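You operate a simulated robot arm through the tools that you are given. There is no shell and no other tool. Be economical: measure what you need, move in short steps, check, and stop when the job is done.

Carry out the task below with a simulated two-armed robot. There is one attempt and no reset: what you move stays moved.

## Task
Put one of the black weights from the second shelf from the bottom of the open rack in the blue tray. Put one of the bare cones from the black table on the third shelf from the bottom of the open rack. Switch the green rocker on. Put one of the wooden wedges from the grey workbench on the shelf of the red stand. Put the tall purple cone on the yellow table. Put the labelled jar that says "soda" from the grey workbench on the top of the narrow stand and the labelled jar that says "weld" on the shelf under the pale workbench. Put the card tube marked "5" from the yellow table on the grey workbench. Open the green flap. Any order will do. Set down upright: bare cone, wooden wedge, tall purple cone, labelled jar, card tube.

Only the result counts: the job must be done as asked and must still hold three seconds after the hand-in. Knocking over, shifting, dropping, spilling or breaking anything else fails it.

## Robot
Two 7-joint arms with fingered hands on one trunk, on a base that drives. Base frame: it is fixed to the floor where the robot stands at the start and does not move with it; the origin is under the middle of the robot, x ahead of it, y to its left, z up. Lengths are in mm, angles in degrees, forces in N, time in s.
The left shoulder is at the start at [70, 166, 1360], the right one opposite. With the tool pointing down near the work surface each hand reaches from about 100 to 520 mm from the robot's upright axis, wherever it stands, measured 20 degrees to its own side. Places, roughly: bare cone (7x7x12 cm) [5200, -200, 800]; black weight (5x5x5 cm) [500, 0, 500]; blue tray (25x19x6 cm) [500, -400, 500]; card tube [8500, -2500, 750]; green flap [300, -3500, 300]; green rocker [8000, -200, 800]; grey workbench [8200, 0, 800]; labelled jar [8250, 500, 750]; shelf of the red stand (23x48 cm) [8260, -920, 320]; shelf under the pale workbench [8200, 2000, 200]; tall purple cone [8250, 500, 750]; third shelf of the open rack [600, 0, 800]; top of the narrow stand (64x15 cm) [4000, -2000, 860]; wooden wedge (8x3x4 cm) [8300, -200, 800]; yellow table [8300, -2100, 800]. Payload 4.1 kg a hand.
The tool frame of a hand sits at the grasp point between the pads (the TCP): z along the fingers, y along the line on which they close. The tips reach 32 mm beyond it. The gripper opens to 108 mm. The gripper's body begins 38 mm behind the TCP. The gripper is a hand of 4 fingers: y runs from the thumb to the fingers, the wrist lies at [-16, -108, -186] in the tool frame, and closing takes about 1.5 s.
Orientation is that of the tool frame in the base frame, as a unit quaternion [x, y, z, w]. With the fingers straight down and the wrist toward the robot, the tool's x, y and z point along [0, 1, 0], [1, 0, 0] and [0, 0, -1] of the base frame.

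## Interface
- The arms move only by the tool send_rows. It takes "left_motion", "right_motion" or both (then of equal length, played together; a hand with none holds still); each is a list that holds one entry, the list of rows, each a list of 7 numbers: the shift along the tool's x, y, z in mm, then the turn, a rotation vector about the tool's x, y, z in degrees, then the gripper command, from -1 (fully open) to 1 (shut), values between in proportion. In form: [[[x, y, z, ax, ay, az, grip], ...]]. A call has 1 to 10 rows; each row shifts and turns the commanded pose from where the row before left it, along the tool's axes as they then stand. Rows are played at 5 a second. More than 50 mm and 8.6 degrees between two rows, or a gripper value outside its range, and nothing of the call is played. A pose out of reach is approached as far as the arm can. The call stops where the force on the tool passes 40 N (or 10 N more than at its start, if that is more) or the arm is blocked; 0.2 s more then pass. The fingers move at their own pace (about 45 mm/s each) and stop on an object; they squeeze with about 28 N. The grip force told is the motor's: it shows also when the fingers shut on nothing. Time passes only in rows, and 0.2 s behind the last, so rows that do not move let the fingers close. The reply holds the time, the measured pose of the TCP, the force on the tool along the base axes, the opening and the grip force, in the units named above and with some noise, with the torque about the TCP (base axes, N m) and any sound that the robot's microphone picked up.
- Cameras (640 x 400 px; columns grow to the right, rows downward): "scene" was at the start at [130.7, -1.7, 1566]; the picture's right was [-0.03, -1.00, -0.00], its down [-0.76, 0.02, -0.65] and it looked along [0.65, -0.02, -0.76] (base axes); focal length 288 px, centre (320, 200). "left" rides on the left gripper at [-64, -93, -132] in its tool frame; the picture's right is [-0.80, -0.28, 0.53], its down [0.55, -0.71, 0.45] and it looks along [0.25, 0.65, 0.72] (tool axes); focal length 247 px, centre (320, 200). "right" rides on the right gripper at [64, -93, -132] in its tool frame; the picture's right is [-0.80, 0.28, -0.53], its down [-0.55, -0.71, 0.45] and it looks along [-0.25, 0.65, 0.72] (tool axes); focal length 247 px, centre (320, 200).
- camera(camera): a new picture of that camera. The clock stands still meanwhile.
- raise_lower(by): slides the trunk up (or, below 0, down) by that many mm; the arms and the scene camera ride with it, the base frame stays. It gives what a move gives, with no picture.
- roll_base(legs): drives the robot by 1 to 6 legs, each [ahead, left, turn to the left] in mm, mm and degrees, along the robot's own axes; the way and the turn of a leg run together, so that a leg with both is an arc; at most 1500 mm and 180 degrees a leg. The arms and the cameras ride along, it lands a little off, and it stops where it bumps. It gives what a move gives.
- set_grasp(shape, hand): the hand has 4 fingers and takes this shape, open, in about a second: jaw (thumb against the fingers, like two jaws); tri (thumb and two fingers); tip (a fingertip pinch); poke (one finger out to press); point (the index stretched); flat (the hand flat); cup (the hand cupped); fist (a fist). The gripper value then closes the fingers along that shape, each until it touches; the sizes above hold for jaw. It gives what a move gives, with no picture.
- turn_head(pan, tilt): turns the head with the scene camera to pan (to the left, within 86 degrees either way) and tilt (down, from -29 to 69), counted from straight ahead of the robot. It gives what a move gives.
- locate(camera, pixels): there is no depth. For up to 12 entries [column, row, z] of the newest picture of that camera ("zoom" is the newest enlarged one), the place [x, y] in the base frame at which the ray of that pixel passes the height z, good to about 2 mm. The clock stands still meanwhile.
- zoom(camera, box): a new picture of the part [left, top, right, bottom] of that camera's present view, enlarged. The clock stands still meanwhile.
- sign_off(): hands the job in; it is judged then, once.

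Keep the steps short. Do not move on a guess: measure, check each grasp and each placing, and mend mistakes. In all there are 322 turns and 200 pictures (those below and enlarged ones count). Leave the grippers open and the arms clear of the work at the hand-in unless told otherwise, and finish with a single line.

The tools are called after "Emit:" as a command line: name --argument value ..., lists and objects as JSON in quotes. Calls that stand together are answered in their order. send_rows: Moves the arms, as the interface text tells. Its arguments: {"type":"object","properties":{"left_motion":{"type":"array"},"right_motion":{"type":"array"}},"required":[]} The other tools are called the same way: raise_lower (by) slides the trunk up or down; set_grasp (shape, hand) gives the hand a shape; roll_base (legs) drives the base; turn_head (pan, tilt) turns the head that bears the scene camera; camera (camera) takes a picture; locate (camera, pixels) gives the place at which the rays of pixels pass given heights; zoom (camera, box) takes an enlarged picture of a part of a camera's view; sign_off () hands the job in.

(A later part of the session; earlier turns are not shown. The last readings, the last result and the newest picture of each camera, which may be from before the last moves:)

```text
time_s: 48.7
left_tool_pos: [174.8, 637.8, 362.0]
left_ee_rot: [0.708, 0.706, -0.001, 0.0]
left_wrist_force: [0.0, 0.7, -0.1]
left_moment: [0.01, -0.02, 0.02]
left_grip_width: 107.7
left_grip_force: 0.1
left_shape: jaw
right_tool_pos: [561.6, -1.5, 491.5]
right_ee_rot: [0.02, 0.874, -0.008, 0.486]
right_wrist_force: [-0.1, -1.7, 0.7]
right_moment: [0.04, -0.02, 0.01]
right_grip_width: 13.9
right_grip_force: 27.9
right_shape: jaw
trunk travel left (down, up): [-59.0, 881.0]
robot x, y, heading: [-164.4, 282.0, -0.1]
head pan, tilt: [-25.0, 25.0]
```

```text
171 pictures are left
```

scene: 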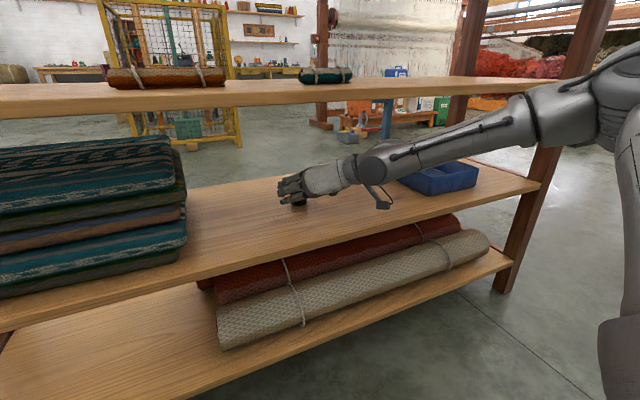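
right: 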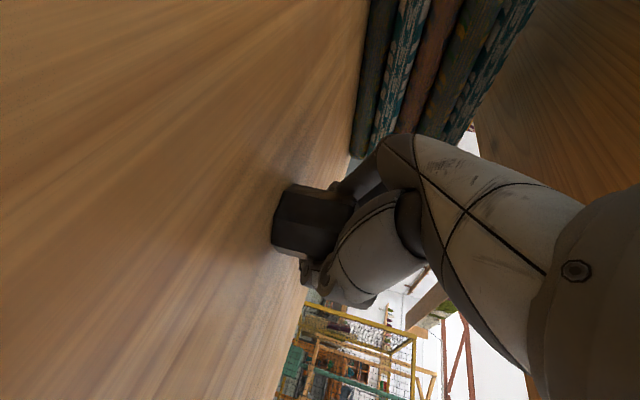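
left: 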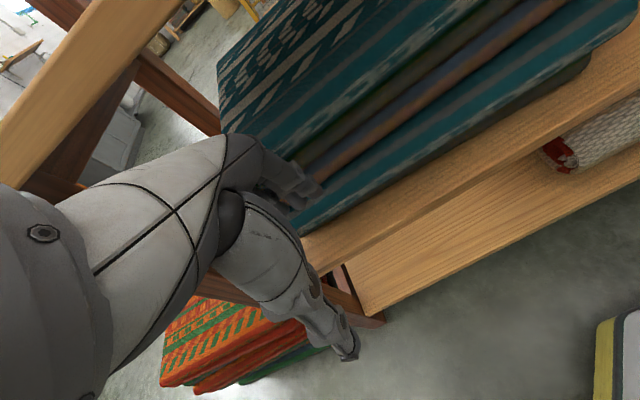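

Opening reads only 13.9 mm, so the hold is doubtful. Lift a little and see if the weight follows.

Emit:
send_rows --right_motion '[[[-10, 0, -6, 0, 0, 0, 1], [-10, 0, -6, 0, 0, 0, 1]]]'

Emit:
camera --camera "right"

Emit:
zoom --camera "scene" --box '[220, 120, 400, 240]'

```text
time_s: 49.3
left_tool_pos: [175.0, 639.3, 361.9]
left_ee_rot: [0.708, 0.707, -0.001, 0.0]
left_wrist_force: [0.6, 0.2, -1.0]
left_moment: [0.02, -0.02, -0.02]
left_grip_width: 108.0
left_grip_force: 0.0
left_shape: jaw
right_tool_pos: [561.4, -1.7, 514.4]
right_ee_rot: [0.019, 0.875, -0.007, 0.484]
right_wrist_force: [0.8, -0.1, -4.0]
right_moment: [0.02, -0.1, -0.01]
right_grip_width: 13.8
right_grip_force: 28.2
right_shape: jaw
trunk travel left (down, up): [-59.0, 881.0]
robot x, y, heading: [-165.1, 282.2, -0.5]
head pan, tilt: [-25.0, 25.0]
```

```text
170 pictures are left
```

right: 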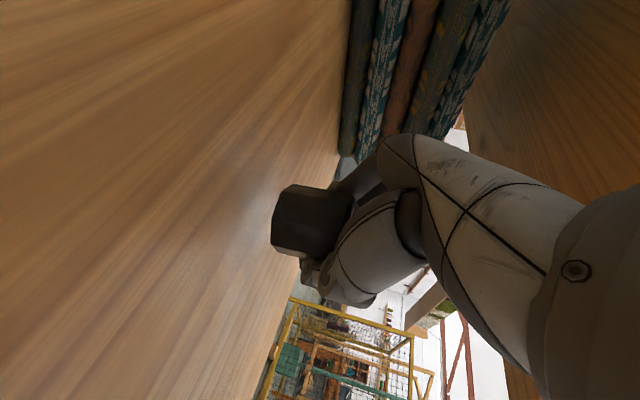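

```text
3.33 times, centred on (310, 180) of scene
```

zoom: 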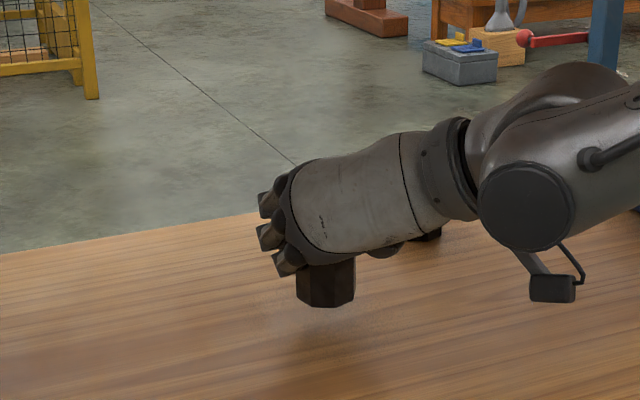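

The weight is held (4 N down, it moves with the hand). Back out 90 mm, then raise the hand to clear the tray rim.

Emit:
roll_base --legs '[[-90, 0, 0]]'

Emit:
send_rows --right_motion '[[[-16, 0, -10, 0, 0, 0, 1], [-16, 0, -10, 0, 0, 0, 1], [-16, 0, -10, 0, 0, 0, 1]]]'

Emit:
turn_head --pan -35 --tilt 25

Emit:
camera --camera "scene"

```text
time_s: 50.4
left_tool_pos: [84.3, 639.1, 360.7]
left_ee_rot: [0.709, 0.706, -0.001, 0.0]
left_wrist_force: [0.0, 0.2, -0.5]
left_moment: [-0.02, -0.01, 0.01]
left_grip_width: 107.7
left_grip_force: 0.1
left_shape: jaw
right_tool_pos: [470.3, -0.3, 514.4]
right_ee_rot: [0.018, 0.874, -0.007, 0.486]
right_wrist_force: [0.5, -0.4, -3.9]
right_moment: [0.05, -0.07, -0.01]
right_grip_width: 13.9
right_grip_force: 27.8
right_shape: jaw
trunk travel left (down, up): [-59.0, 881.0]
robot x, y, heading: [-256.7, 281.3, -0.4]
head pan, tilt: [-25.0, 25.0]
```

```text
time_s: 51.2
left_tool_pos: [84.0, 638.3, 362.1]
left_ee_rot: [0.709, 0.705, -0.001, 0.0]
left_wrist_force: [-0.2, -0.1, -0.2]
left_moment: [0.05, 0.0, 0.01]
left_grip_width: 107.7
left_grip_force: 0.0
left_shape: jaw
right_tool_pos: [468.7, -1.7, 570.4]
right_ee_rot: [0.019, 0.875, -0.007, 0.484]
right_wrist_force: [-0.3, -0.1, -4.1]
right_moment: [0.02, -0.07, 0.0]
right_grip_width: 14.1
right_grip_force: 28.1
right_shape: jaw
trunk travel left (down, up): [-59.0, 881.0]
robot x, y, heading: [-258.5, 280.1, -0.3]
head pan, tilt: [-25.0, 25.0]
```

```text
time_s: 51.9
left_tool_pos: [83.6, 639.0, 360.8]
left_ee_rot: [0.708, 0.706, -0.001, 0.0]
left_wrist_force: [0.0, 0.1, 0.1]
left_moment: [0.03, 0.02, 0.0]
left_grip_width: 107.6
left_grip_force: 0.1
left_shape: jaw
right_tool_pos: [468.6, -0.5, 570.5]
right_ee_rot: [0.018, 0.874, -0.007, 0.486]
right_wrist_force: [-0.4, -0.3, -4.1]
right_moment: [-0.01, -0.13, 0.0]
right_grip_width: 14.0
right_grip_force: 27.6
right_shape: jaw
trunk travel left (down, up): [-59.0, 881.0]
robot x, y, heading: [-259.1, 281.2, -0.2]
head pan, tilt: [-35.0, 25.0]
```

```text
168 pictures are left
```

scene: 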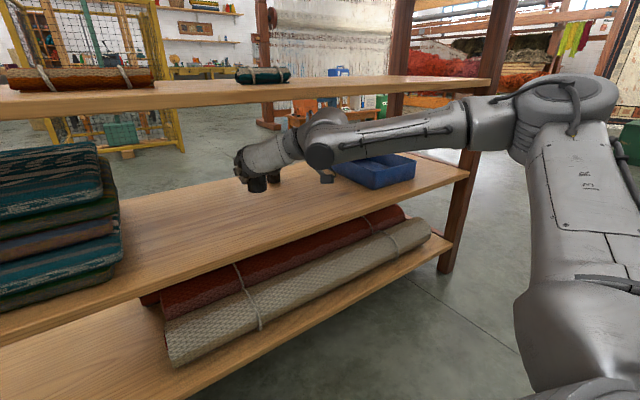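

Measure the tray corners here before sliding right.

Emit:
zoom --camera "scene" --box '[300, 120, 460, 220]'

Emit:
locate --camera "zoom" --pixels '[[300, 275, 452], [458, 225, 452], [295, 205, 512], [462, 153, 512], [380, 125, 512]]'

```text
4.00 times, centred on (380, 170) of scene
```

zoom: 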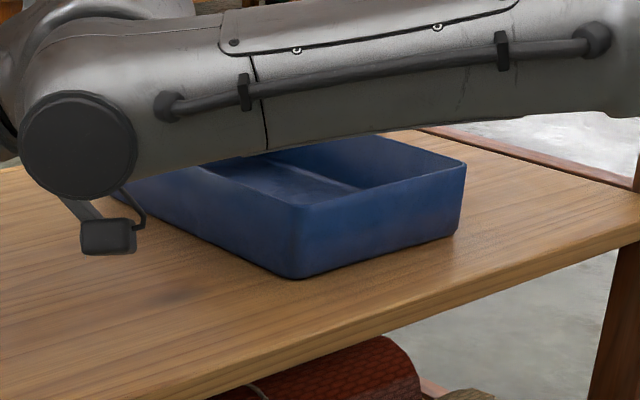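

```text
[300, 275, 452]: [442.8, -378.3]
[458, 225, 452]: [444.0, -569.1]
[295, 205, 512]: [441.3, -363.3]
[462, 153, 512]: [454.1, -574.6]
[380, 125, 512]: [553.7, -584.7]
```

Tray base spans x 442–692, y −378…−569. Slide the robot right 470 and forward 60.

Emit:
roll_base --legs '[[0, -470, 0], [60, 0, 0]]'

Emit:
camera --camera "scene"

Emit:
camera --camera "right"

```text
time_s: 55.3
left_tool_pos: [143.1, 169.7, 362.2]
left_ee_rot: [0.707, 0.707, -0.002, 0.0]
left_wrist_force: [0.3, -0.3, -0.5]
left_moment: [-0.01, 0.0, 0.03]
left_grip_width: 107.7
left_grip_force: 0.0
left_shape: jaw
right_tool_pos: [528.8, -468.9, 570.5]
right_ee_rot: [0.017, 0.874, -0.006, 0.486]
right_wrist_force: [-0.1, -0.5, -3.6]
right_moment: [-0.02, -0.07, 0.0]
right_grip_width: 13.7
right_grip_force: 28.4
right_shape: jaw
trunk travel left (down, up): [-59.0, 881.0]
robot x, y, heading: [-197.9, -186.7, -0.1]
head pan, tilt: [-35.0, 25.0]
```

```text
166 pictures are left
```

scene: 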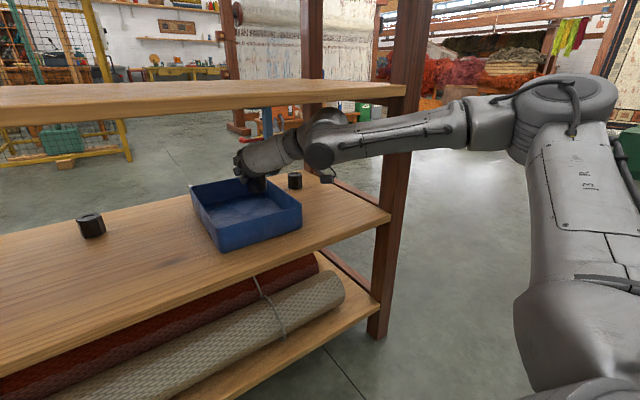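

```text
165 pictures are left
```

right: 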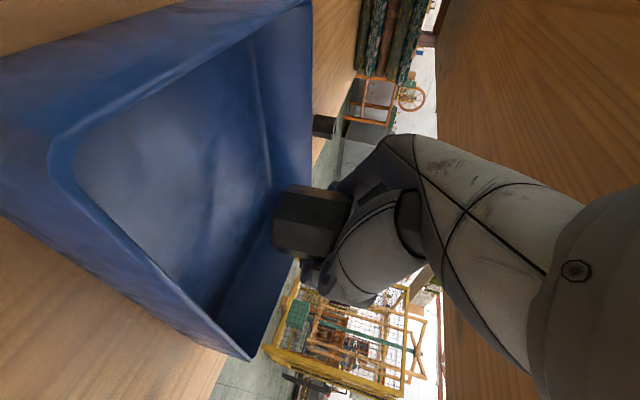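

Weight is above the tray's interior. Lower about 60 mm gently.

Emit:
send_rows --right_motion '[[[16, 0, 10, 0, 0, 0, 1], [16, 0, 10, 0, 0, 0, 1], [16, 0, 10, 0, 0, 0, 1], [5, 0, 3, 0, 0, 0, 1]]]'

Emit:
camera --camera "right"

```text
time_s: 56.3
left_tool_pos: [143.3, 168.8, 362.6]
left_ee_rot: [0.707, 0.707, -0.001, 0.0]
left_wrist_force: [-0.4, 0.0, 0.3]
left_moment: [-0.01, 0.01, -0.04]
left_grip_width: 107.9
left_grip_force: 0.0
left_shape: jaw
right_tool_pos: [529.0, -469.7, 507.8]
right_ee_rot: [0.017, 0.874, -0.007, 0.485]
right_wrist_force: [0.2, 0.3, -4.1]
right_moment: [0.02, -0.06, -0.02]
right_grip_width: 13.8
right_grip_force: 27.8
right_shape: jaw
trunk travel left (down, up): [-59.0, 881.0]
robot x, y, heading: [-195.1, -185.9, 0.0]
head pan, tilt: [-35.0, 25.0]
```

```text
164 pictures are left
```

right: 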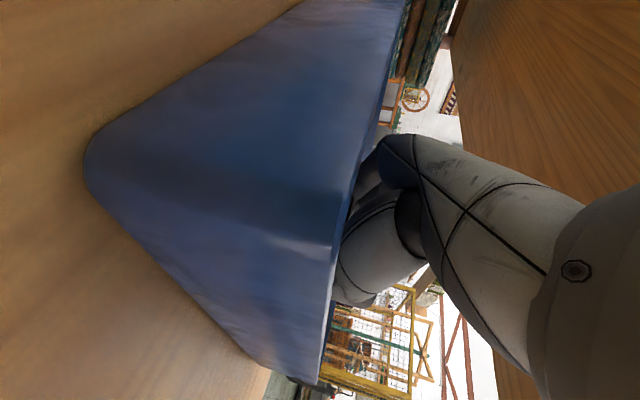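

Lower 6 mm more then release.

Emit:
send_rows --right_motion '[[[5, 0, 3, 0, 0, 0, 1], [0, 0, 0, 0, 0, 0, -0.4], [0, 0, 0, 0, 0, 0, -0.4], [0, 0, 0, 0, 0, 0, -0.4], [0, 0, 0, 0, 0, 0, -0.4], [0, 0, 0, 0, 0, 0, -0.4], [0, 0, 0, 0, 0, 0, -0.4]]]'

Emit:
send_rows --right_motion '[[[-17, 0, -10, 0, 0, 0, -0.4], [-17, 0, -10, 0, 0, 0, -0.4], [-17, 0, -10, 0, 0, 0, -0.4]]]'

Emit:
camera --camera "right"

```text
time_s: 57.9
left_tool_pos: [142.0, 169.6, 362.2]
left_ee_rot: [0.707, 0.707, -0.001, 0.0]
left_wrist_force: [-0.6, 0.7, 1.0]
left_moment: [0.0, 0.0, -0.01]
left_grip_width: 107.8
left_grip_force: 0.0
left_shape: jaw
right_tool_pos: [529.1, -469.9, 502.0]
right_ee_rot: [0.017, 0.874, -0.006, 0.486]
right_wrist_force: [0.2, -0.4, 0.0]
right_moment: [0.0, 0.01, 0.02]
right_grip_width: 75.5
right_grip_force: 0.0
right_shape: jaw
trunk travel left (down, up): [-59.0, 881.0]
robot x, y, heading: [-198.1, -187.0, 0.3]
head pan, tilt: [-35.0, 25.0]
```

```text
time_s: 58.7
left_tool_pos: [142.8, 170.2, 361.0]
left_ee_rot: [0.707, 0.707, -0.001, 0.0]
left_wrist_force: [0.6, -0.3, 0.2]
left_moment: [0.01, -0.02, 0.02]
left_grip_width: 107.8
left_grip_force: 0.0
left_shape: jaw
right_tool_pos: [530.0, -469.2, 562.8]
right_ee_rot: [0.017, 0.874, -0.006, 0.485]
right_wrist_force: [-0.1, -0.1, -0.5]
right_moment: [0.02, -0.04, 0.01]
right_grip_width: 75.6
right_grip_force: 0.0
right_shape: jaw
trunk travel left (down, up): [-59.0, 881.0]
robot x, y, heading: [-196.2, -188.1, -0.1]
head pan, tilt: [-35.0, 25.0]
```

```text
163 pictures are left
```

right: 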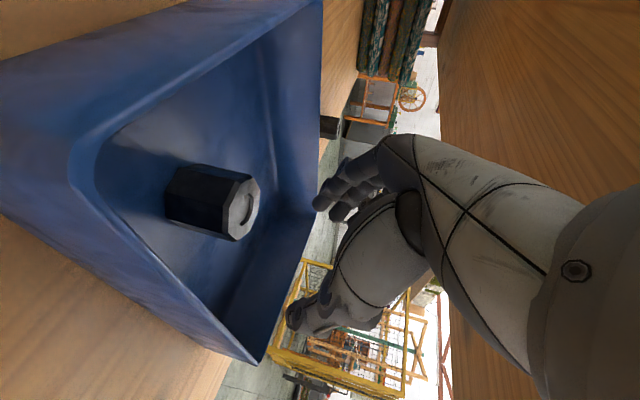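

The weight stands in the tray. Back out, raise the trunk, and look right for the green flap at about (300,-3500,300).

Emit:
roll_base --legs '[[-500, 0, 0], [0, 0, -90]]'

Emit:
raise_lower --by 400

Emit:
turn_head --pan 10 --tilt 15

Emit:
camera --camera "scene"

```text
time_s: 65.5
left_tool_pos: [-337.7, -533.9, 361.6]
left_ee_rot: [1.0, -0.006, -0.001, -0.001]
left_wrist_force: [0.4, 0.2, 0.1]
left_moment: [-0.01, 0.0, -0.02]
left_grip_width: 107.7
left_grip_force: 0.0
left_shape: jaw
right_tool_pos: [-979.7, -913.3, 562.9]
right_ee_rot: [0.634, 0.602, -0.35, 0.337]
right_wrist_force: [-0.3, 0.4, 0.1]
right_moment: [-0.02, -0.02, 0.01]
right_grip_width: 75.3
right_grip_force: 0.0
right_shape: jaw
trunk travel left (down, up): [-59.0, 881.0]
robot x, y, heading: [-691.2, -190.6, -90.5]
head pan, tilt: [-35.0, 25.0]
```

```text
time_s: 69.3
left_tool_pos: [-337.7, -534.9, 762.0]
left_ee_rot: [1.0, -0.006, -0.002, -0.001]
left_wrist_force: [0.6, -0.2, -0.5]
left_moment: [0.03, 0.01, 0.0]
left_grip_width: 107.9
left_grip_force: 0.0
left_shape: jaw
right_tool_pos: [-979.5, -913.6, 961.8]
right_ee_rot: [0.634, 0.602, -0.35, 0.337]
right_wrist_force: [-0.5, 0.3, 0.2]
right_moment: [-0.03, -0.01, 0.03]
right_grip_width: 75.5
right_grip_force: 0.0
right_shape: jaw
trunk travel left (down, up): [-459.0, 481.0]
robot x, y, heading: [-691.3, -191.1, -90.6]
head pan, tilt: [-35.0, 25.0]
```

```text
time_s: 70.4
left_tool_pos: [-337.6, -534.0, 762.1]
left_ee_rot: [1.0, -0.006, -0.001, -0.001]
left_wrist_force: [-0.6, 0.9, -0.3]
left_moment: [-0.01, 0.03, 0.03]
left_grip_width: 107.7
left_grip_force: 0.0
left_shape: jaw
right_tool_pos: [-980.5, -913.6, 961.5]
right_ee_rot: [0.633, 0.602, -0.351, 0.337]
right_wrist_force: [0.5, -0.7, 0.1]
right_moment: [0.0, 0.0, -0.04]
right_grip_width: 75.2
right_grip_force: 0.1
right_shape: jaw
trunk travel left (down, up): [-459.0, 481.0]
robot x, y, heading: [-690.7, -191.4, -90.9]
head pan, tilt: [10.0, 15.0]
```

```text
162 pictures are left
```

scene: 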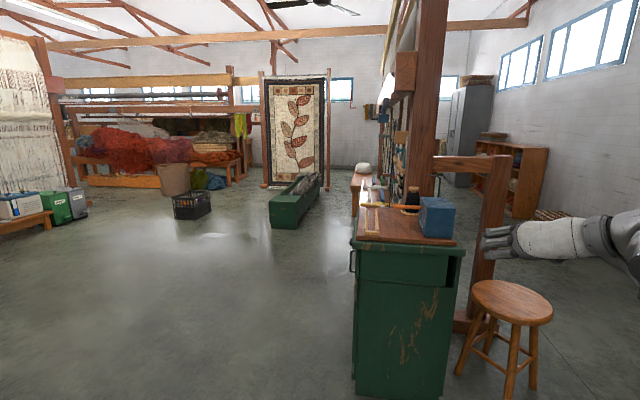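

Zoom on the green box at (295,200), which lies in the direction of the flap.

Emit:
zoom --camera "scene" --box '[240, 150, 360, 250]'

Emit:
locate --camera "scene" --pixels '[[283, 229, 0], [300, 227, 0], [328, 195, 0], [360, 385, 0], [440, 398, 0], [470, 395, 0], [300, 205, 300], [186, 218, 0]]'

```text
4.00 times, centred on (300, 200) of scene
```

zoom: 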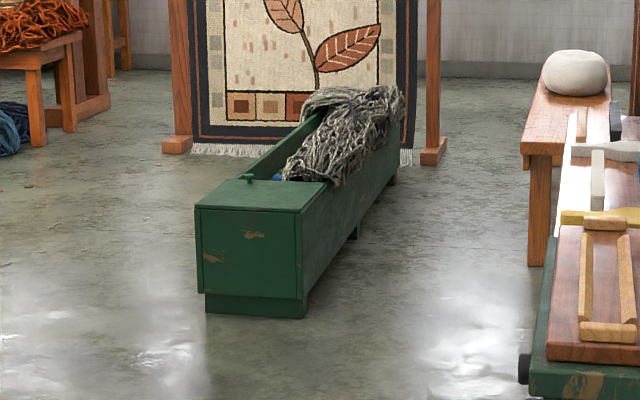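

```text
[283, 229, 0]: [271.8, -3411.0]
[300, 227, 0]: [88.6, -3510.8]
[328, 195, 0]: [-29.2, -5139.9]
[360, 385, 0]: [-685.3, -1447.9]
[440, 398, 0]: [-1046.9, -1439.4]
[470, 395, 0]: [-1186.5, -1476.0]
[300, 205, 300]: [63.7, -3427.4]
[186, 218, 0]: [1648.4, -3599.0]
```

The near end of the green box is around (180–270,-3420), with a small lid and knob on top. Drive towards it in three legs, keeping off the cupboard.

Emit:
roll_base --legs '[[600, 300, 0], [900, 450, 0], [700, 120, 0]]'

Emit:
turn_head --pan 0 --tilt 35

Emit:
camera --camera "scene"

```text
time_s: 82.4
left_tool_pos: [470.3, -2760.8, 761.7]
left_ee_rot: [1.0, -0.018, 0.0, -0.001]
left_wrist_force: [0.0, 0.3, 0.4]
left_moment: [-0.01, 0.01, -0.01]
left_grip_width: 107.8
left_grip_force: 0.1
left_shape: jaw
right_tool_pos: [-180.4, -3125.2, 961.8]
right_ee_rot: [0.642, 0.594, -0.354, 0.332]
right_wrist_force: [-1.1, -0.7, -0.8]
right_moment: [0.0, 0.01, 0.0]
right_grip_width: 75.4
right_grip_force: 0.0
right_shape: jaw
trunk travel left (down, up): [-459.0, 481.0]
robot x, y, heading: [126.7, -2408.8, -92.1]
head pan, tilt: [10.0, 15.0]
```

```text
time_s: 83.2
left_tool_pos: [470.5, -2761.6, 760.8]
left_ee_rot: [1.0, -0.019, -0.001, -0.002]
left_wrist_force: [-0.4, 0.0, -0.8]
left_moment: [0.0, -0.01, 0.0]
left_grip_width: 107.9
left_grip_force: 0.1
left_shape: jaw
right_tool_pos: [-181.3, -3124.5, 962.4]
right_ee_rot: [0.642, 0.594, -0.354, 0.332]
right_wrist_force: [-0.1, 0.5, -1.6]
right_moment: [0.0, -0.06, -0.01]
right_grip_width: 75.3
right_grip_force: 0.1
right_shape: jaw
trunk travel left (down, up): [-459.0, 481.0]
robot x, y, heading: [126.4, -2410.6, -92.2]
head pan, tilt: [0.0, 35.0]
```

```text
160 pictures are left
```

scene: 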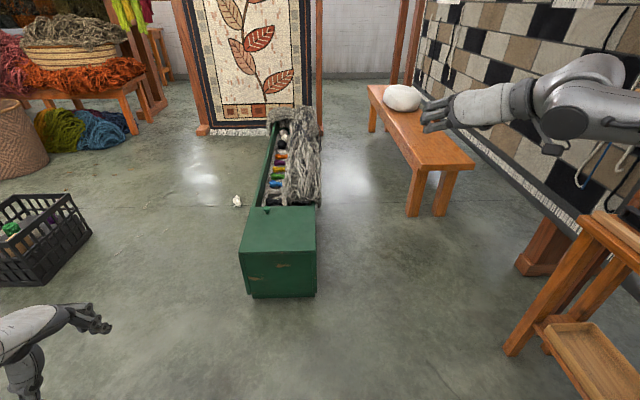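

Emit:
zoom --camera "scene" --box '[220, 170, 340, 300]'

Emit:
locate --camera "zoom" --pixels '[[150, 260, 260], [150, 260, 300], [150, 260, 330], [395, 258, 300], [180, 390, 0], [390, 385, 0]]'

```text
3.08 times, centred on (280, 235) of scene
```

zoom: 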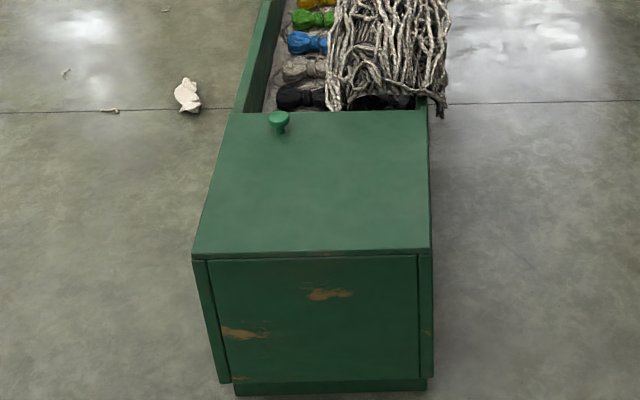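

```text
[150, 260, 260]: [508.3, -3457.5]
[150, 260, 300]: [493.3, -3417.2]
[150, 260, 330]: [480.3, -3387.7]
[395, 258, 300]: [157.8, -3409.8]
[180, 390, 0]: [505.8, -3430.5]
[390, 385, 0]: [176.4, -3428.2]
```

The flap is the lid on the box's near end, with a knob near its far-left edge. Locate lid corners and the knob.

Emit:
locate --camera "zoom" --pixels '[[192, 256, 305], [430, 250, 305], [229, 113, 305], [427, 110, 305], [279, 133, 305], [279, 118, 330], [279, 118, 340], [235, 394, 0], [427, 390, 0]]'

```text
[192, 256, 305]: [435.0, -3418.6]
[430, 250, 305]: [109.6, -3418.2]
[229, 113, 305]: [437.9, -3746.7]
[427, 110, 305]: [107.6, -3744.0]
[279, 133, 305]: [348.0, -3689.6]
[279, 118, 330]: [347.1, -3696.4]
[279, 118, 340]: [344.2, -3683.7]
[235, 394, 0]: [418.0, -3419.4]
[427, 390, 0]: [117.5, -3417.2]
```

Lid spans x 108–437, y −3418…−3746 at z≈305, knob at (347,-3690). Check where the black crate and the scrap stand before choosing a stance.

Emit:
locate --camera "scene" --pixels '[[33, 285, 0], [91, 238, 0], [78, 200, 200], [237, 206, 0], [405, 213, 0], [375, 130, 0]]'

Emit:
send_rows --left_motion '[[[0, 0, -40, 0, 0, 0, -1], [0, 0, -40, 0, 0, 0, -1], [0, 0, -40, 0, 0, 0, -1], [0, 0, -40, 0, 0, 0, -1], [0, 0, -40, 0, 0, 0, -1]]]'

```text
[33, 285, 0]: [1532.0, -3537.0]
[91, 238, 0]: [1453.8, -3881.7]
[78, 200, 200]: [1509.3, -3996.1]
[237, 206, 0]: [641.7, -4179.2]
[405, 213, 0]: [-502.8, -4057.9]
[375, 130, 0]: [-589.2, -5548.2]
```

```text
time_s: 84.5
left_tool_pos: [471.4, -2763.1, 964.4]
left_ee_rot: [1.0, -0.018, -0.001, 0.0]
left_wrist_force: [0.0, -0.5, -0.4]
left_moment: [0.0, 0.02, 0.01]
left_grip_width: 107.7
left_grip_force: 0.0
left_shape: jaw
right_tool_pos: [-181.4, -3124.9, 962.3]
right_ee_rot: [0.641, 0.594, -0.353, 0.333]
right_wrist_force: [-1.5, -0.2, 0.3]
right_moment: [-0.02, 0.0, 0.01]
right_grip_width: 75.5
right_grip_force: 0.1
right_shape: jaw
trunk travel left (down, up): [-459.0, 481.0]
robot x, y, heading: [126.0, -2409.8, -92.2]
head pan, tilt: [0.0, 35.0]
```

There's ample room on the box's left side (crate at x≥1454). I'll work from there facing −x with the hand pointing straight down. First restore the right hand to pointing down.

Emit:
send_rows --right_motion '[[[0, 0, -10, 0, 8.5, 0, -1], [0, 0, -10, 0, 8.5, 0, -1], [0, 0, -10, 0, 8.5, 0, -1], [0, 0, -10, 0, 8.5, 0, -1], [0, 0, -20, 0, 8.5, 0, -1], [0, 0, -20, 0, 8.5, 0, -1], [0, 0, -20, 0, 8.5, 0, -1]]]'

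Emit:
send_rows --right_motion '[[[20, 0, 0, 0, 0, 8.5, -1], [20, 0, 0, 0, 0, 8.5, -1], [20, 0, 0, 0, 0, 8.5, -1], [20, 0, 0, 0, 0, 8.5, -1], [20, 0, 0, 0, 0, 8.5, -1], [20, 0, 0, 0, 0, 8.5, -1], [10, 0, 0, 0, 0, 8.5, -1], [0, 0, 0, 0, 0, 8.5, -1], [0, 0, 0, 0, 0, 8.5, -1], [0, 0, 0, 0, 0, 8.5, -1]]]'

Emit:
roll_base --legs '[[0, 730, 0], [1340, 0, 0], [0, 0, -87.8]]'

```text
time_s: 86.0
left_tool_pos: [472.0, -2763.7, 963.0]
left_ee_rot: [1.0, -0.018, -0.002, 0.0]
left_wrist_force: [-0.2, 0.4, 0.0]
left_moment: [0.0, 0.01, 0.0]
left_grip_width: 107.7
left_grip_force: 0.1
left_shape: jaw
right_tool_pos: [-177.1, -3081.1, 1047.4]
right_ee_rot: [0.733, 0.681, 0.011, -0.007]
right_wrist_force: [1.1, -0.1, -0.3]
right_moment: [0.0, 0.02, -0.02]
right_grip_width: 107.7
right_grip_force: 0.2
right_shape: jaw
trunk travel left (down, up): [-459.0, 481.0]
robot x, y, heading: [124.6, -2407.4, -92.0]
head pan, tilt: [0.0, 35.0]
```

```text
time_s: 88.2
left_tool_pos: [470.9, -2763.2, 963.5]
left_ee_rot: [1.0, -0.019, -0.002, -0.001]
left_wrist_force: [0.3, 0.9, -0.2]
left_moment: [0.01, 0.01, -0.03]
left_grip_width: 108.0
left_grip_force: 0.0
left_shape: jaw
right_tool_pos: [-120.5, -2970.7, 1049.2]
right_ee_rot: [1.0, 0.005, 0.004, -0.011]
right_wrist_force: [0.2, 0.4, 0.0]
right_moment: [0.0, 0.05, 0.0]
right_grip_width: 107.9
right_grip_force: 0.1
right_shape: jaw
trunk travel left (down, up): [-459.0, 481.0]
robot x, y, heading: [124.6, -2412.6, -92.2]
head pan, tilt: [0.0, 35.0]
```

```text
time_s: 102.2
left_tool_pos: [522.1, -4123.9, 963.8]
left_ee_rot: [0.72, -0.694, 0.0, -0.001]
left_wrist_force: [-0.3, 0.4, -0.2]
left_moment: [-0.03, 0.01, -0.01]
left_grip_width: 107.7
left_grip_force: 0.0
left_shape: jaw
right_tool_pos: [273.9, -3549.8, 1048.8]
right_ee_rot: [0.737, -0.676, 0.011, -0.006]
right_wrist_force: [0.8, -0.3, -0.7]
right_moment: [0.02, 0.0, 0.0]
right_grip_width: 107.6
right_grip_force: 0.0
right_shape: jaw
trunk travel left (down, up): [-459.0, 481.0]
robot x, y, heading: [848.0, -3754.7, -177.9]
head pan, tilt: [0.0, 35.0]
```

Look down at the box and knob from here.

Emit:
roll_base --legs '[[0, 0, -2.1]]'

Emit:
turn_head --pan 0 --tilt 60

Emit:
camera --camera "scene"

```text
time_s: 103.0
left_tool_pos: [509.3, -4112.0, 963.7]
left_ee_rot: [0.707, -0.707, 0.0, -0.001]
left_wrist_force: [0.2, -0.2, -0.4]
left_moment: [-0.05, 0.01, -0.01]
left_grip_width: 107.7
left_grip_force: 0.0
left_shape: jaw
right_tool_pos: [281.6, -3529.7, 1048.9]
right_ee_rot: [0.725, -0.689, 0.012, -0.006]
right_wrist_force: [-0.2, -0.5, 0.3]
right_moment: [0.02, 0.0, -0.04]
right_grip_width: 107.9
right_grip_force: 0.1
right_shape: jaw
trunk travel left (down, up): [-459.0, 481.0]
robot x, y, heading: [851.2, -3755.3, -179.9]
head pan, tilt: [0.0, 35.0]
```

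```text
time_s: 103.9
left_tool_pos: [509.3, -4111.7, 963.5]
left_ee_rot: [0.708, -0.706, -0.001, -0.001]
left_wrist_force: [-0.3, 0.9, -0.1]
left_moment: [-0.02, -0.05, 0.01]
left_grip_width: 107.7
left_grip_force: 0.1
left_shape: jaw
right_tool_pos: [281.5, -3528.5, 1050.3]
right_ee_rot: [0.725, -0.689, 0.012, -0.006]
right_wrist_force: [-0.6, -0.2, -0.5]
right_moment: [-0.02, 0.0, 0.01]
right_grip_width: 107.7
right_grip_force: 0.0
right_shape: jaw
trunk travel left (down, up): [-459.0, 481.0]
robot x, y, heading: [851.2, -3752.5, -180.1]
head pan, tilt: [0.0, 60.0]
```

```text
158 pictures are left
```

scene: 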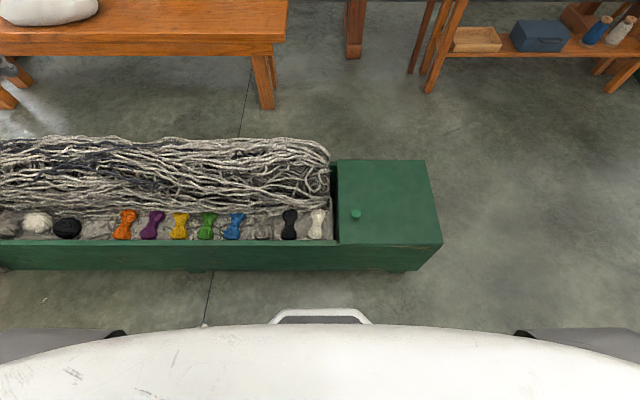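

Knob at (355,215). Locate it and the lid corners.

Emit:
zoom --camera "scene" --box '[300, 140, 460, 280]'

Emit:
locate --camera "scene" --pixels '[[355, 217, 305], [355, 213, 330], [337, 243, 305], [441, 243, 305], [425, 160, 305], [337, 160, 305], [425, 268, 0], [432, 262, 0]]'

```text
2.86 times, centred on (380, 210) of scene
```

zoom: 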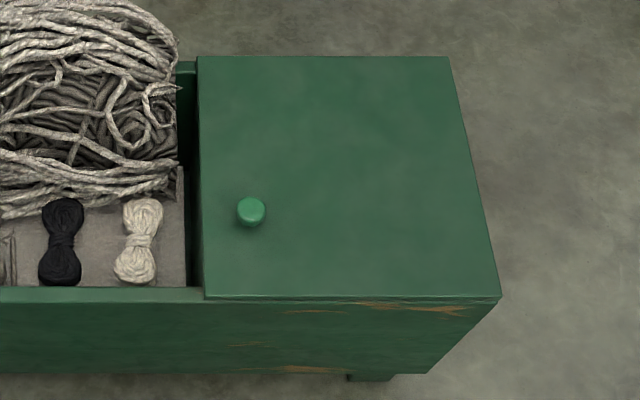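

```text
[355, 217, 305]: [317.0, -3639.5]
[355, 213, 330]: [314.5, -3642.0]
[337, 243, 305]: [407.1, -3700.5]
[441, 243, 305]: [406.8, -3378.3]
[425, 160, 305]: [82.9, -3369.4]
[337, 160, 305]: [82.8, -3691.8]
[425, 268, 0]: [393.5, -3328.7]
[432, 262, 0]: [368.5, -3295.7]
```

The two views agree on lid height z≈349 and knob (336,-3646), hinge presumably along the near edge y≈-3374. Adjust stance and lower the trunk 250.

Emit:
roll_base --legs '[[40, -70, 0]]'

Emit:
raise_lower --by -250

```text
time_s: 105.0
left_tool_pos: [466.8, -4040.0, 964.1]
left_ee_rot: [-0.707, 0.708, -0.001, 0.001]
left_wrist_force: [0.7, -0.3, 0.2]
left_moment: [0.0, -0.02, -0.01]
left_grip_width: 107.7
left_grip_force: 0.0
left_shape: jaw
right_tool_pos: [240.2, -3456.0, 1048.9]
right_ee_rot: [0.724, -0.69, 0.011, -0.006]
right_wrist_force: [-1.0, 0.5, 0.6]
right_moment: [0.0, -0.02, -0.01]
right_grip_width: 108.0
right_grip_force: 0.0
right_shape: jaw
trunk travel left (down, up): [-459.0, 481.0]
robot x, y, heading: [813.0, -3681.3, 179.9]
head pan, tilt: [0.0, 60.0]
```

```text
time_s: 107.6
left_tool_pos: [467.8, -4040.5, 712.6]
left_ee_rot: [-0.706, 0.708, -0.001, 0.002]
left_wrist_force: [-0.1, -1.0, -0.1]
left_moment: [-0.02, 0.0, -0.01]
left_grip_width: 107.4
left_grip_force: 0.0
left_shape: jaw
right_tool_pos: [241.7, -3457.0, 799.9]
right_ee_rot: [0.724, -0.69, 0.01, -0.006]
right_wrist_force: [-0.6, 0.2, 0.0]
right_moment: [0.0, 0.0, 0.02]
right_grip_width: 107.6
right_grip_force: 0.0
right_shape: jaw
trunk travel left (down, up): [-209.0, 731.0]
robot x, y, heading: [813.4, -3682.7, 179.9]
head pan, tilt: [0.0, 60.0]
```

Bring the right hand above the knob, at z≈480.

Emit:
send_rows --right_motion '[[[24, -10.6, 40, 0, 0, 0, -1], [24, -10.6, 40, 0, 0, 0, -1], [24, -10.6, 40, 0, 0, 0, -1], [24, -10.6, 40, 0, 0, 0, -1], [24, -10.6, 40, 0, 0, 0, -1], [24, -10.6, 40, 0, 0, 0, -1], [24, -10.6, 40, 0, 0, 0, -1], [24, -10.6, 40, 0, 0, 2.7, -1]]]'

Emit:
camera --camera "right"

Emit:
camera --camera "scene"

```text
time_s: 109.4
left_tool_pos: [466.8, -4040.1, 713.0]
left_ee_rot: [-0.706, 0.708, 0.0, 0.001]
left_wrist_force: [0.7, 0.6, -0.2]
left_moment: [0.02, 0.01, -0.02]
left_grip_width: 107.8
left_grip_force: 0.2
left_shape: jaw
right_tool_pos: [339.9, -3648.5, 481.1]
right_ee_rot: [-0.707, 0.707, -0.011, 0.005]
right_wrist_force: [-0.7, -0.2, 0.2]
right_moment: [0.02, -0.01, -0.01]
right_grip_width: 108.0
right_grip_force: 0.2
right_shape: jaw
right hand out of reach, approached as far as the arm can: row 6
trunk travel left (down, up): [-209.0, 731.0]
robot x, y, heading: [814.3, -3682.4, 179.9]
head pan, tilt: [0.0, 60.0]
```

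```text
156 pictures are left
```

right: 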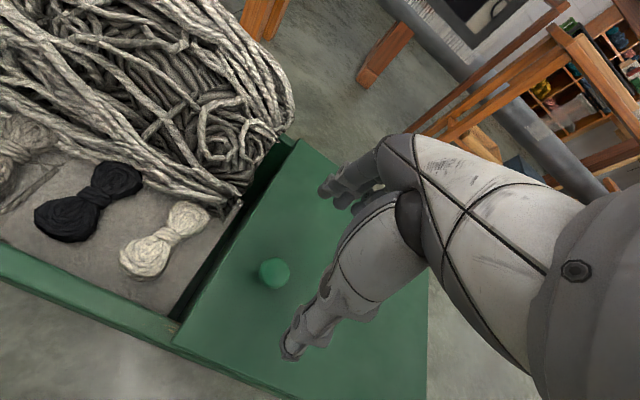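

```text
155 pictures are left
```

scene: 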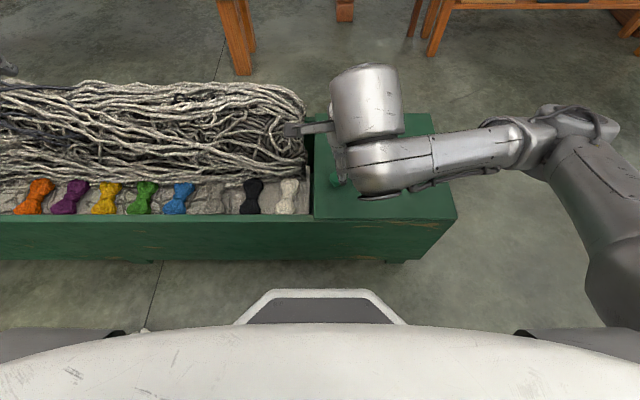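

Locate the knob in the right camera at (274,273), for several heights.

Emit:
locate --camera "right" --pixels '[[274, 273, 355], [274, 273, 365], [274, 273, 375], [174, 347, 349], [300, 140, 349]]'

Emit:
locate --camera "scene" --pixels '[[336, 183, 355], [336, 181, 370], [314, 218, 349], [456, 218, 349]]'

```text
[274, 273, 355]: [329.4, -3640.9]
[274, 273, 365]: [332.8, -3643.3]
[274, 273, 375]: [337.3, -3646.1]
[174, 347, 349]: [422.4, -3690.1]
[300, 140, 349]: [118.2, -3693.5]
```

```text
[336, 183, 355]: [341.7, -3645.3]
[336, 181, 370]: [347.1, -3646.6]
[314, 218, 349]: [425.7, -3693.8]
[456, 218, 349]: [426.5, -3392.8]
```

Knob at about (337,-3644). Descend 92 mm with the tips stopping just above the lid.

Emit:
send_rows --right_motion '[[[-2, 1.5, 35, 0, 0, 0, -0.6], [-2, 1.5, 35, 0, 0, 0, -0.6], [0, 0, 22, 0, 0, 0, -0.6]]]'

Emit:
camera --camera "right"

```text
time_s: 110.2
left_tool_pos: [467.3, -4041.1, 713.9]
left_ee_rot: [-0.706, 0.708, 0.0, 0.002]
left_wrist_force: [0.3, 0.7, 0.7]
left_moment: [-0.05, -0.02, -0.01]
left_grip_width: 107.9
left_grip_force: 0.0
left_shape: jaw
right_tool_pos: [336.8, -3646.6, 391.1]
right_ee_rot: [0.708, -0.706, 0.01, -0.005]
right_wrist_force: [0.0, -1.4, -0.3]
right_moment: [0.01, 0.02, 0.0]
right_grip_width: 86.7
right_grip_force: 0.0
right_shape: jaw
trunk travel left (down, up): [-209.0, 731.0]
robot x, y, heading: [810.9, -3684.7, 180.0]
head pan, tilt: [0.0, 60.0]
```

```text
154 pictures are left
```

right: 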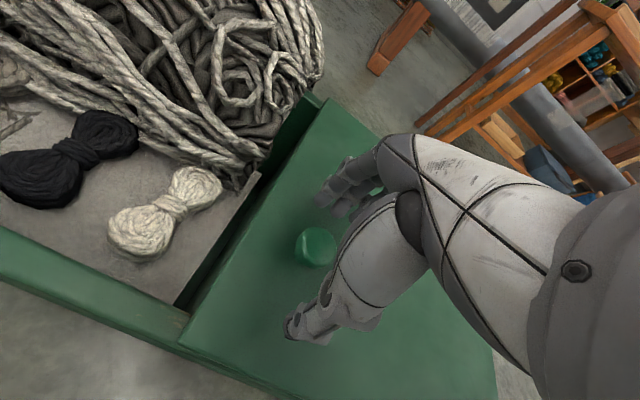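

The knob sits right on the fingertip axis. Close.

Emit:
send_rows --right_motion '[[[0, 0, 3, 0, 0, 0, 1], [0, 0, 0, 0, 0, 0, 1], [0, 0, 0, 0, 0, 0, 1], [0, 0, 0, 0, 0, 0, 1], [0, 0, 0, 0, 0, 0, 1], [0, 0, 0, 0, 0, 0, 1], [0, 0, 0, 0, 0, 0, 1]]]'

Emit:
send_rows --right_motion '[[[0, 0, -15, 0, 0, 0, 1], [-1, 0, -15, 0, 0, 0, 1]]]'

Emit:
camera --camera "right"

Emit:
camera --camera "scene"

```text
time_s: 111.8
left_tool_pos: [467.7, -4040.1, 714.2]
left_ee_rot: [-0.707, 0.707, 0.0, 0.001]
left_wrist_force: [-0.4, 0.2, -0.2]
left_moment: [-0.02, 0.0, 0.0]
left_grip_width: 107.7
left_grip_force: 0.1
left_shape: jaw
right_tool_pos: [338.6, -3645.7, 387.6]
right_ee_rot: [0.708, -0.706, 0.012, -0.006]
right_wrist_force: [5.1, 0.6, -1.9]
right_moment: [0.04, -0.2, -0.01]
right_grip_width: 24.6
right_grip_force: 28.2
right_shape: jaw
trunk travel left (down, up): [-209.0, 731.0]
robot x, y, heading: [817.2, -3683.8, 180.1]
head pan, tilt: [0.0, 60.0]
```

```text
time_s: 112.4
left_tool_pos: [467.4, -4040.0, 713.0]
left_ee_rot: [-0.706, 0.708, 0.0, 0.001]
left_wrist_force: [0.9, -0.5, 0.0]
left_moment: [0.01, 0.02, -0.03]
left_grip_width: 107.7
left_grip_force: 0.1
left_shape: jaw
right_tool_pos: [337.2, -3641.7, 418.1]
right_ee_rot: [-0.707, 0.708, -0.01, 0.008]
right_wrist_force: [6.7, 15.6, -5.6]
right_moment: [0.32, -0.36, -0.05]
right_grip_width: 23.8
right_grip_force: 28.0
right_shape: jaw
trunk travel left (down, up): [-209.0, 731.0]
robot x, y, heading: [816.9, -3680.7, 180.1]
head pan, tilt: [0.0, 60.0]
```

```text
153 pictures are left
```

right: 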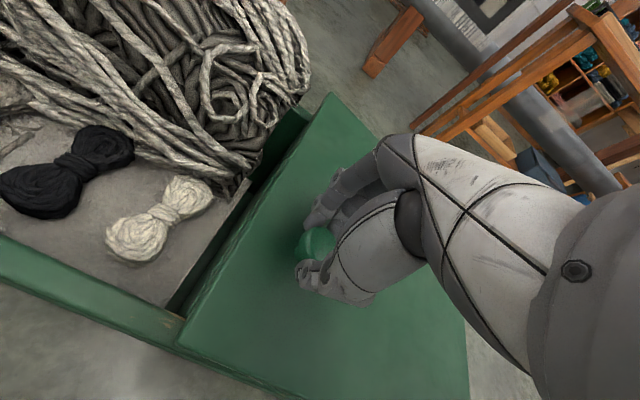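

```text
152 pictures are left
```

scene: 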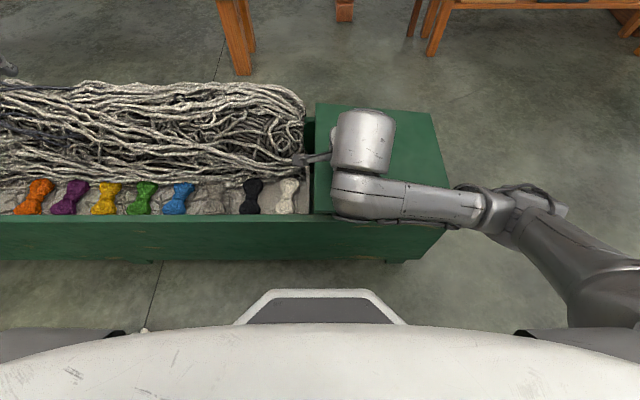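

The lid rises and pulls toward +y, so the hinge is at the near edge. Follow the arc up to about 42°, tilting the hand along.

Emit:
send_rows --right_motion '[[[-12.8, 0, -38.1, 0, 7.5, 0, 1], [-13.3, 0, -40.5, 0, 4.5, 0, 1], [-16.5, 0, -39.5, 0, 4.5, 0, 1], [-19.6, 0, -38.1, 0, 4.5, 0, 1]]]'

Emit:
camera --camera "scene"

```text
time_s: 113.2
left_tool_pos: [471.2, -4042.2, 714.2]
left_ee_rot: [-0.707, 0.707, 0.001, 0.001]
left_wrist_force: [0.7, 0.1, 0.1]
left_moment: [0.0, -0.04, 0.0]
left_grip_width: 107.8
left_grip_force: 0.0
left_shape: jaw
right_tool_pos: [319.5, -3597.9, 519.7]
right_ee_rot: [0.704, -0.695, 0.113, 0.093]
right_wrist_force: [36.6, -2.7, 0.3]
right_moment: [-0.1, -0.95, -0.04]
right_grip_width: 20.6
right_grip_force: 28.3
right_shape: jaw
right hand out of reach, approached as far as the arm can: row 2, 3, 4
trunk travel left (down, up): [-209.0, 731.0]
robot x, y, heading: [814.7, -3681.9, 179.7]
head pan, tilt: [0.0, 60.0]
stopped in row 4 (right hand): the force on the tool passed its limit at 43 N (the readings are from after the stop); the commanded pose is now the measured one
```

```text
151 pictures are left
```

scene: 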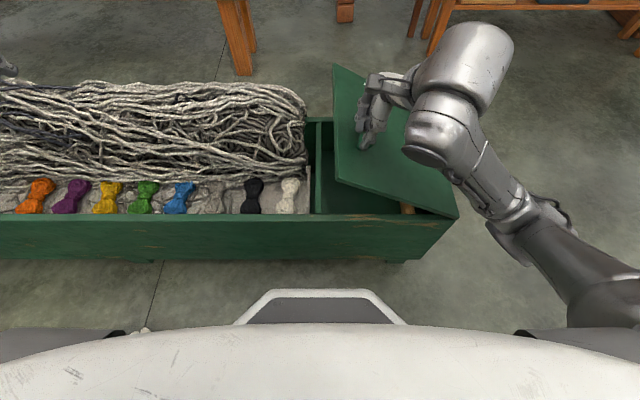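

The lid is about 30° open, but the arm is too folded and pushes 36 N along x. Back the base by 15 mm to relieve that.

Emit:
roll_base --legs '[[-16, 0, 0]]'

```text
time_s: 114.0
left_tool_pos: [485.3, -4042.8, 713.4]
left_ee_rot: [-0.707, 0.707, 0.001, 0.0]
left_wrist_force: [0.3, 0.2, 0.2]
left_moment: [0.01, 0.0, -0.02]
left_grip_width: 107.6
left_grip_force: 0.1
left_shape: jaw
right_tool_pos: [332.5, -3598.9, 520.6]
right_ee_rot: [0.703, -0.696, 0.112, 0.095]
right_wrist_force: [18.9, -11.1, 6.7]
right_moment: [-0.27, -0.47, -0.04]
right_grip_width: 20.6
right_grip_force: 28.4
right_shape: jaw
trunk travel left (down, up): [-209.0, 731.0]
robot x, y, heading: [831.8, -3682.0, 180.1]
head pan, tilt: [0.0, 60.0]
```

Relieved to 19 N. Back 10 more, then continue along the arc with two rows, no more tilting.

Emit:
roll_base --legs '[[-10, 0, 0]]'

Emit:
send_rows --right_motion '[[[-15, 0, -37.8, 0, 0, 0, 1], [-21.4, 0, -36.4, 0, 0, 0, 1]]]'

Emit:
camera --camera "scene"

```text
time_s: 114.7
left_tool_pos: [495.4, -4043.1, 712.5]
left_ee_rot: [-0.707, 0.707, 0.001, 0.002]
left_wrist_force: [-0.4, -0.1, -0.1]
left_moment: [0.0, 0.0, -0.02]
left_grip_width: 107.7
left_grip_force: 0.1
left_shape: jaw
right_tool_pos: [342.9, -3600.4, 520.6]
right_ee_rot: [0.704, -0.695, 0.114, 0.096]
right_wrist_force: [0.4, -13.8, 8.4]
right_moment: [-0.45, 0.02, 0.1]
right_grip_width: 21.7
right_grip_force: 28.2
right_shape: jaw
trunk travel left (down, up): [-209.0, 731.0]
robot x, y, heading: [838.9, -3684.7, -180.1]
head pan, tilt: [0.0, 60.0]
```

```text
time_s: 115.2
left_tool_pos: [498.5, -4044.1, 713.8]
left_ee_rot: [0.708, -0.707, -0.002, -0.002]
left_wrist_force: [-0.3, 0.4, -0.5]
left_moment: [0.05, -0.02, -0.01]
left_grip_width: 108.0
left_grip_force: 0.1
left_shape: jaw
right_tool_pos: [329.7, -3572.6, 559.6]
right_ee_rot: [0.708, -0.689, 0.115, 0.097]
right_wrist_force: [27.1, -13.8, 11.9]
right_moment: [-0.43, -1.04, -0.11]
right_grip_width: 18.2
right_grip_force: 28.2
right_shape: jaw
right hand out of reach, approached as far as the arm can: row 1, 2
trunk travel left (down, up): [-209.0, 731.0]
robot x, y, heading: [842.5, -3685.3, -179.9]
head pan, tilt: [0.0, 60.0]
stopped in row 2 (right hand): the force on the tool passed its limit at 46 N (the readings are from after the stop); the commanded pose is now the measured one
```

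```text
150 pictures are left
```

scene: 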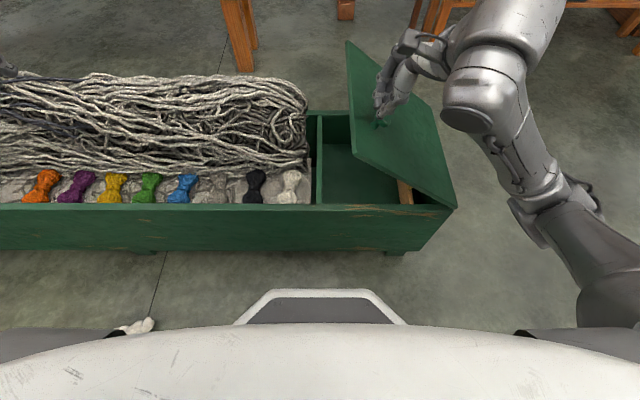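

About 39° open; the knob still holds. The rest I'll do with the base (strafe right) and trunk so the arm shape stays fixed.

Emit:
roll_base --legs '[[-12, -18, 0]]'

Emit:
raise_lower --by 25

Emit:
roll_base --legs '[[0, -28, 0]]'

Emit:
raise_lower --by 22

Emit:
camera --camera "scene"

```text
time_s: 116.0
left_tool_pos: [499.5, -4039.4, 712.6]
left_ee_rot: [0.709, -0.706, 0.001, -0.002]
left_wrist_force: [-0.3, 0.1, -1.0]
left_moment: [0.01, -0.01, -0.01]
left_grip_width: 108.0
left_grip_force: 0.1
left_shape: jaw
right_tool_pos: [331.2, -3569.5, 558.3]
right_ee_rot: [0.71, -0.688, 0.117, 0.1]
right_wrist_force: [-0.2, 0.2, 0.0]
right_moment: [0.0, 0.01, -0.04]
right_grip_width: 18.8
right_grip_force: 27.9
right_shape: jaw
trunk travel left (down, up): [-209.0, 731.0]
robot x, y, heading: [843.1, -3680.9, -179.8]
head pan, tilt: [0.0, 60.0]
stopped in leg 1: the force on the tool passed its limit at 48 N (the readings are from after the stop); the commanded pose is now the measured one
```

```text
time_s: 116.7
left_tool_pos: [499.4, -4039.0, 737.9]
left_ee_rot: [0.708, -0.706, 0.0, -0.001]
left_wrist_force: [-0.1, 1.4, 0.7]
left_moment: [-0.01, 0.02, 0.02]
left_grip_width: 107.7
left_grip_force: 0.0
left_shape: jaw
right_tool_pos: [332.5, -3571.0, 585.3]
right_ee_rot: [0.709, -0.688, 0.117, 0.1]
right_wrist_force: [-0.1, -0.8, -0.9]
right_moment: [0.0, -0.01, 0.02]
right_grip_width: 18.8
right_grip_force: 27.4
right_shape: jaw
trunk travel left (down, up): [-234.0, 706.0]
robot x, y, heading: [842.2, -3681.5, -179.7]
head pan, tilt: [0.0, 60.0]
```

```text
time_s: 117.5
left_tool_pos: [499.1, -4009.7, 738.0]
left_ee_rot: [0.707, -0.707, 0.001, -0.002]
left_wrist_force: [-0.4, 0.3, -0.8]
left_moment: [-0.06, 0.0, -0.01]
left_grip_width: 107.8
left_grip_force: 0.1
left_shape: jaw
right_tool_pos: [331.6, -3540.6, 584.6]
right_ee_rot: [0.71, -0.687, 0.119, 0.1]
right_wrist_force: [-0.5, 0.7, -0.1]
right_moment: [0.05, -0.02, -0.01]
right_grip_width: 18.7
right_grip_force: 27.9
right_shape: jaw
trunk travel left (down, up): [-234.0, 706.0]
robot x, y, heading: [837.6, -3650.4, -179.7]
head pan, tilt: [0.0, 60.0]
```

```text
time_s: 118.2
left_tool_pos: [499.3, -4011.1, 760.3]
left_ee_rot: [0.708, -0.706, 0.0, -0.001]
left_wrist_force: [-0.4, 0.7, 0.0]
left_moment: [-0.02, -0.01, 0.0]
left_grip_width: 107.8
left_grip_force: 0.1
left_shape: jaw
right_tool_pos: [332.7, -3542.0, 605.9]
right_ee_rot: [0.71, -0.687, 0.117, 0.1]
right_wrist_force: [0.9, 0.0, 1.0]
right_moment: [-0.03, -0.01, 0.0]
right_grip_width: 18.8
right_grip_force: 28.6
right_shape: jaw
trunk travel left (down, up): [-256.0, 684.0]
robot x, y, heading: [844.5, -3651.9, -179.9]
head pan, tilt: [0.0, 60.0]
```

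```text
149 pictures are left
```

scene: 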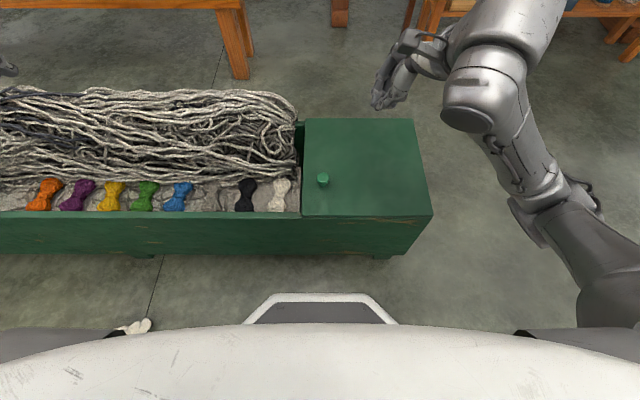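

The grip slipped and the lid fell shut again; nothing else disturbed. Retry standing further back, so the arm isn't folded: open the hand, untilt it, and step back 40 and left 55.

Emit:
roll_base --legs '[[-42, 55, 0]]'

Emit:
send_rows --right_motion '[[[0, 0, 0, 0, -8.5, 0, -0.6], [0, 0, 0, 0, -8.5, 0, -0.6], [0, 0, 0, 0, 0, 0, -0.6]]]'

```text
time_s: 119.2
left_tool_pos: [542.6, -4066.4, 760.3]
left_ee_rot: [0.709, -0.705, -0.001, -0.002]
left_wrist_force: [0.1, 0.4, 0.5]
left_moment: [0.04, 0.01, 0.02]
left_grip_width: 107.8
left_grip_force: 0.1
left_shape: jaw
right_tool_pos: [373.3, -3597.3, 607.0]
right_ee_rot: [0.71, -0.687, 0.118, 0.1]
right_wrist_force: [0.8, 0.0, -0.6]
right_moment: [-0.01, -0.02, -0.01]
right_grip_width: 18.7
right_grip_force: 28.9
right_shape: jaw
trunk travel left (down, up): [-256.0, 684.0]
robot x, y, heading: [884.8, -3699.3, -179.5]
head pan, tilt: [0.0, 60.0]
```

```text
time_s: 120.0
left_tool_pos: [542.3, -4066.0, 759.7]
left_ee_rot: [0.709, -0.705, 0.001, -0.002]
left_wrist_force: [0.3, -1.0, 1.4]
left_moment: [-0.01, 0.01, -0.01]
left_grip_width: 107.9
left_grip_force: 0.0
left_shape: jaw
right_tool_pos: [373.8, -3596.8, 608.1]
right_ee_rot: [0.72, -0.694, 0.01, -0.003]
right_wrist_force: [-0.1, 0.3, 0.4]
right_moment: [0.01, 0.0, 0.0]
right_grip_width: 86.3
right_grip_force: 0.2
right_shape: jaw
trunk travel left (down, up): [-256.0, 684.0]
robot x, y, heading: [887.9, -3704.1, -179.9]
head pan, tilt: [0.0, 60.0]
```

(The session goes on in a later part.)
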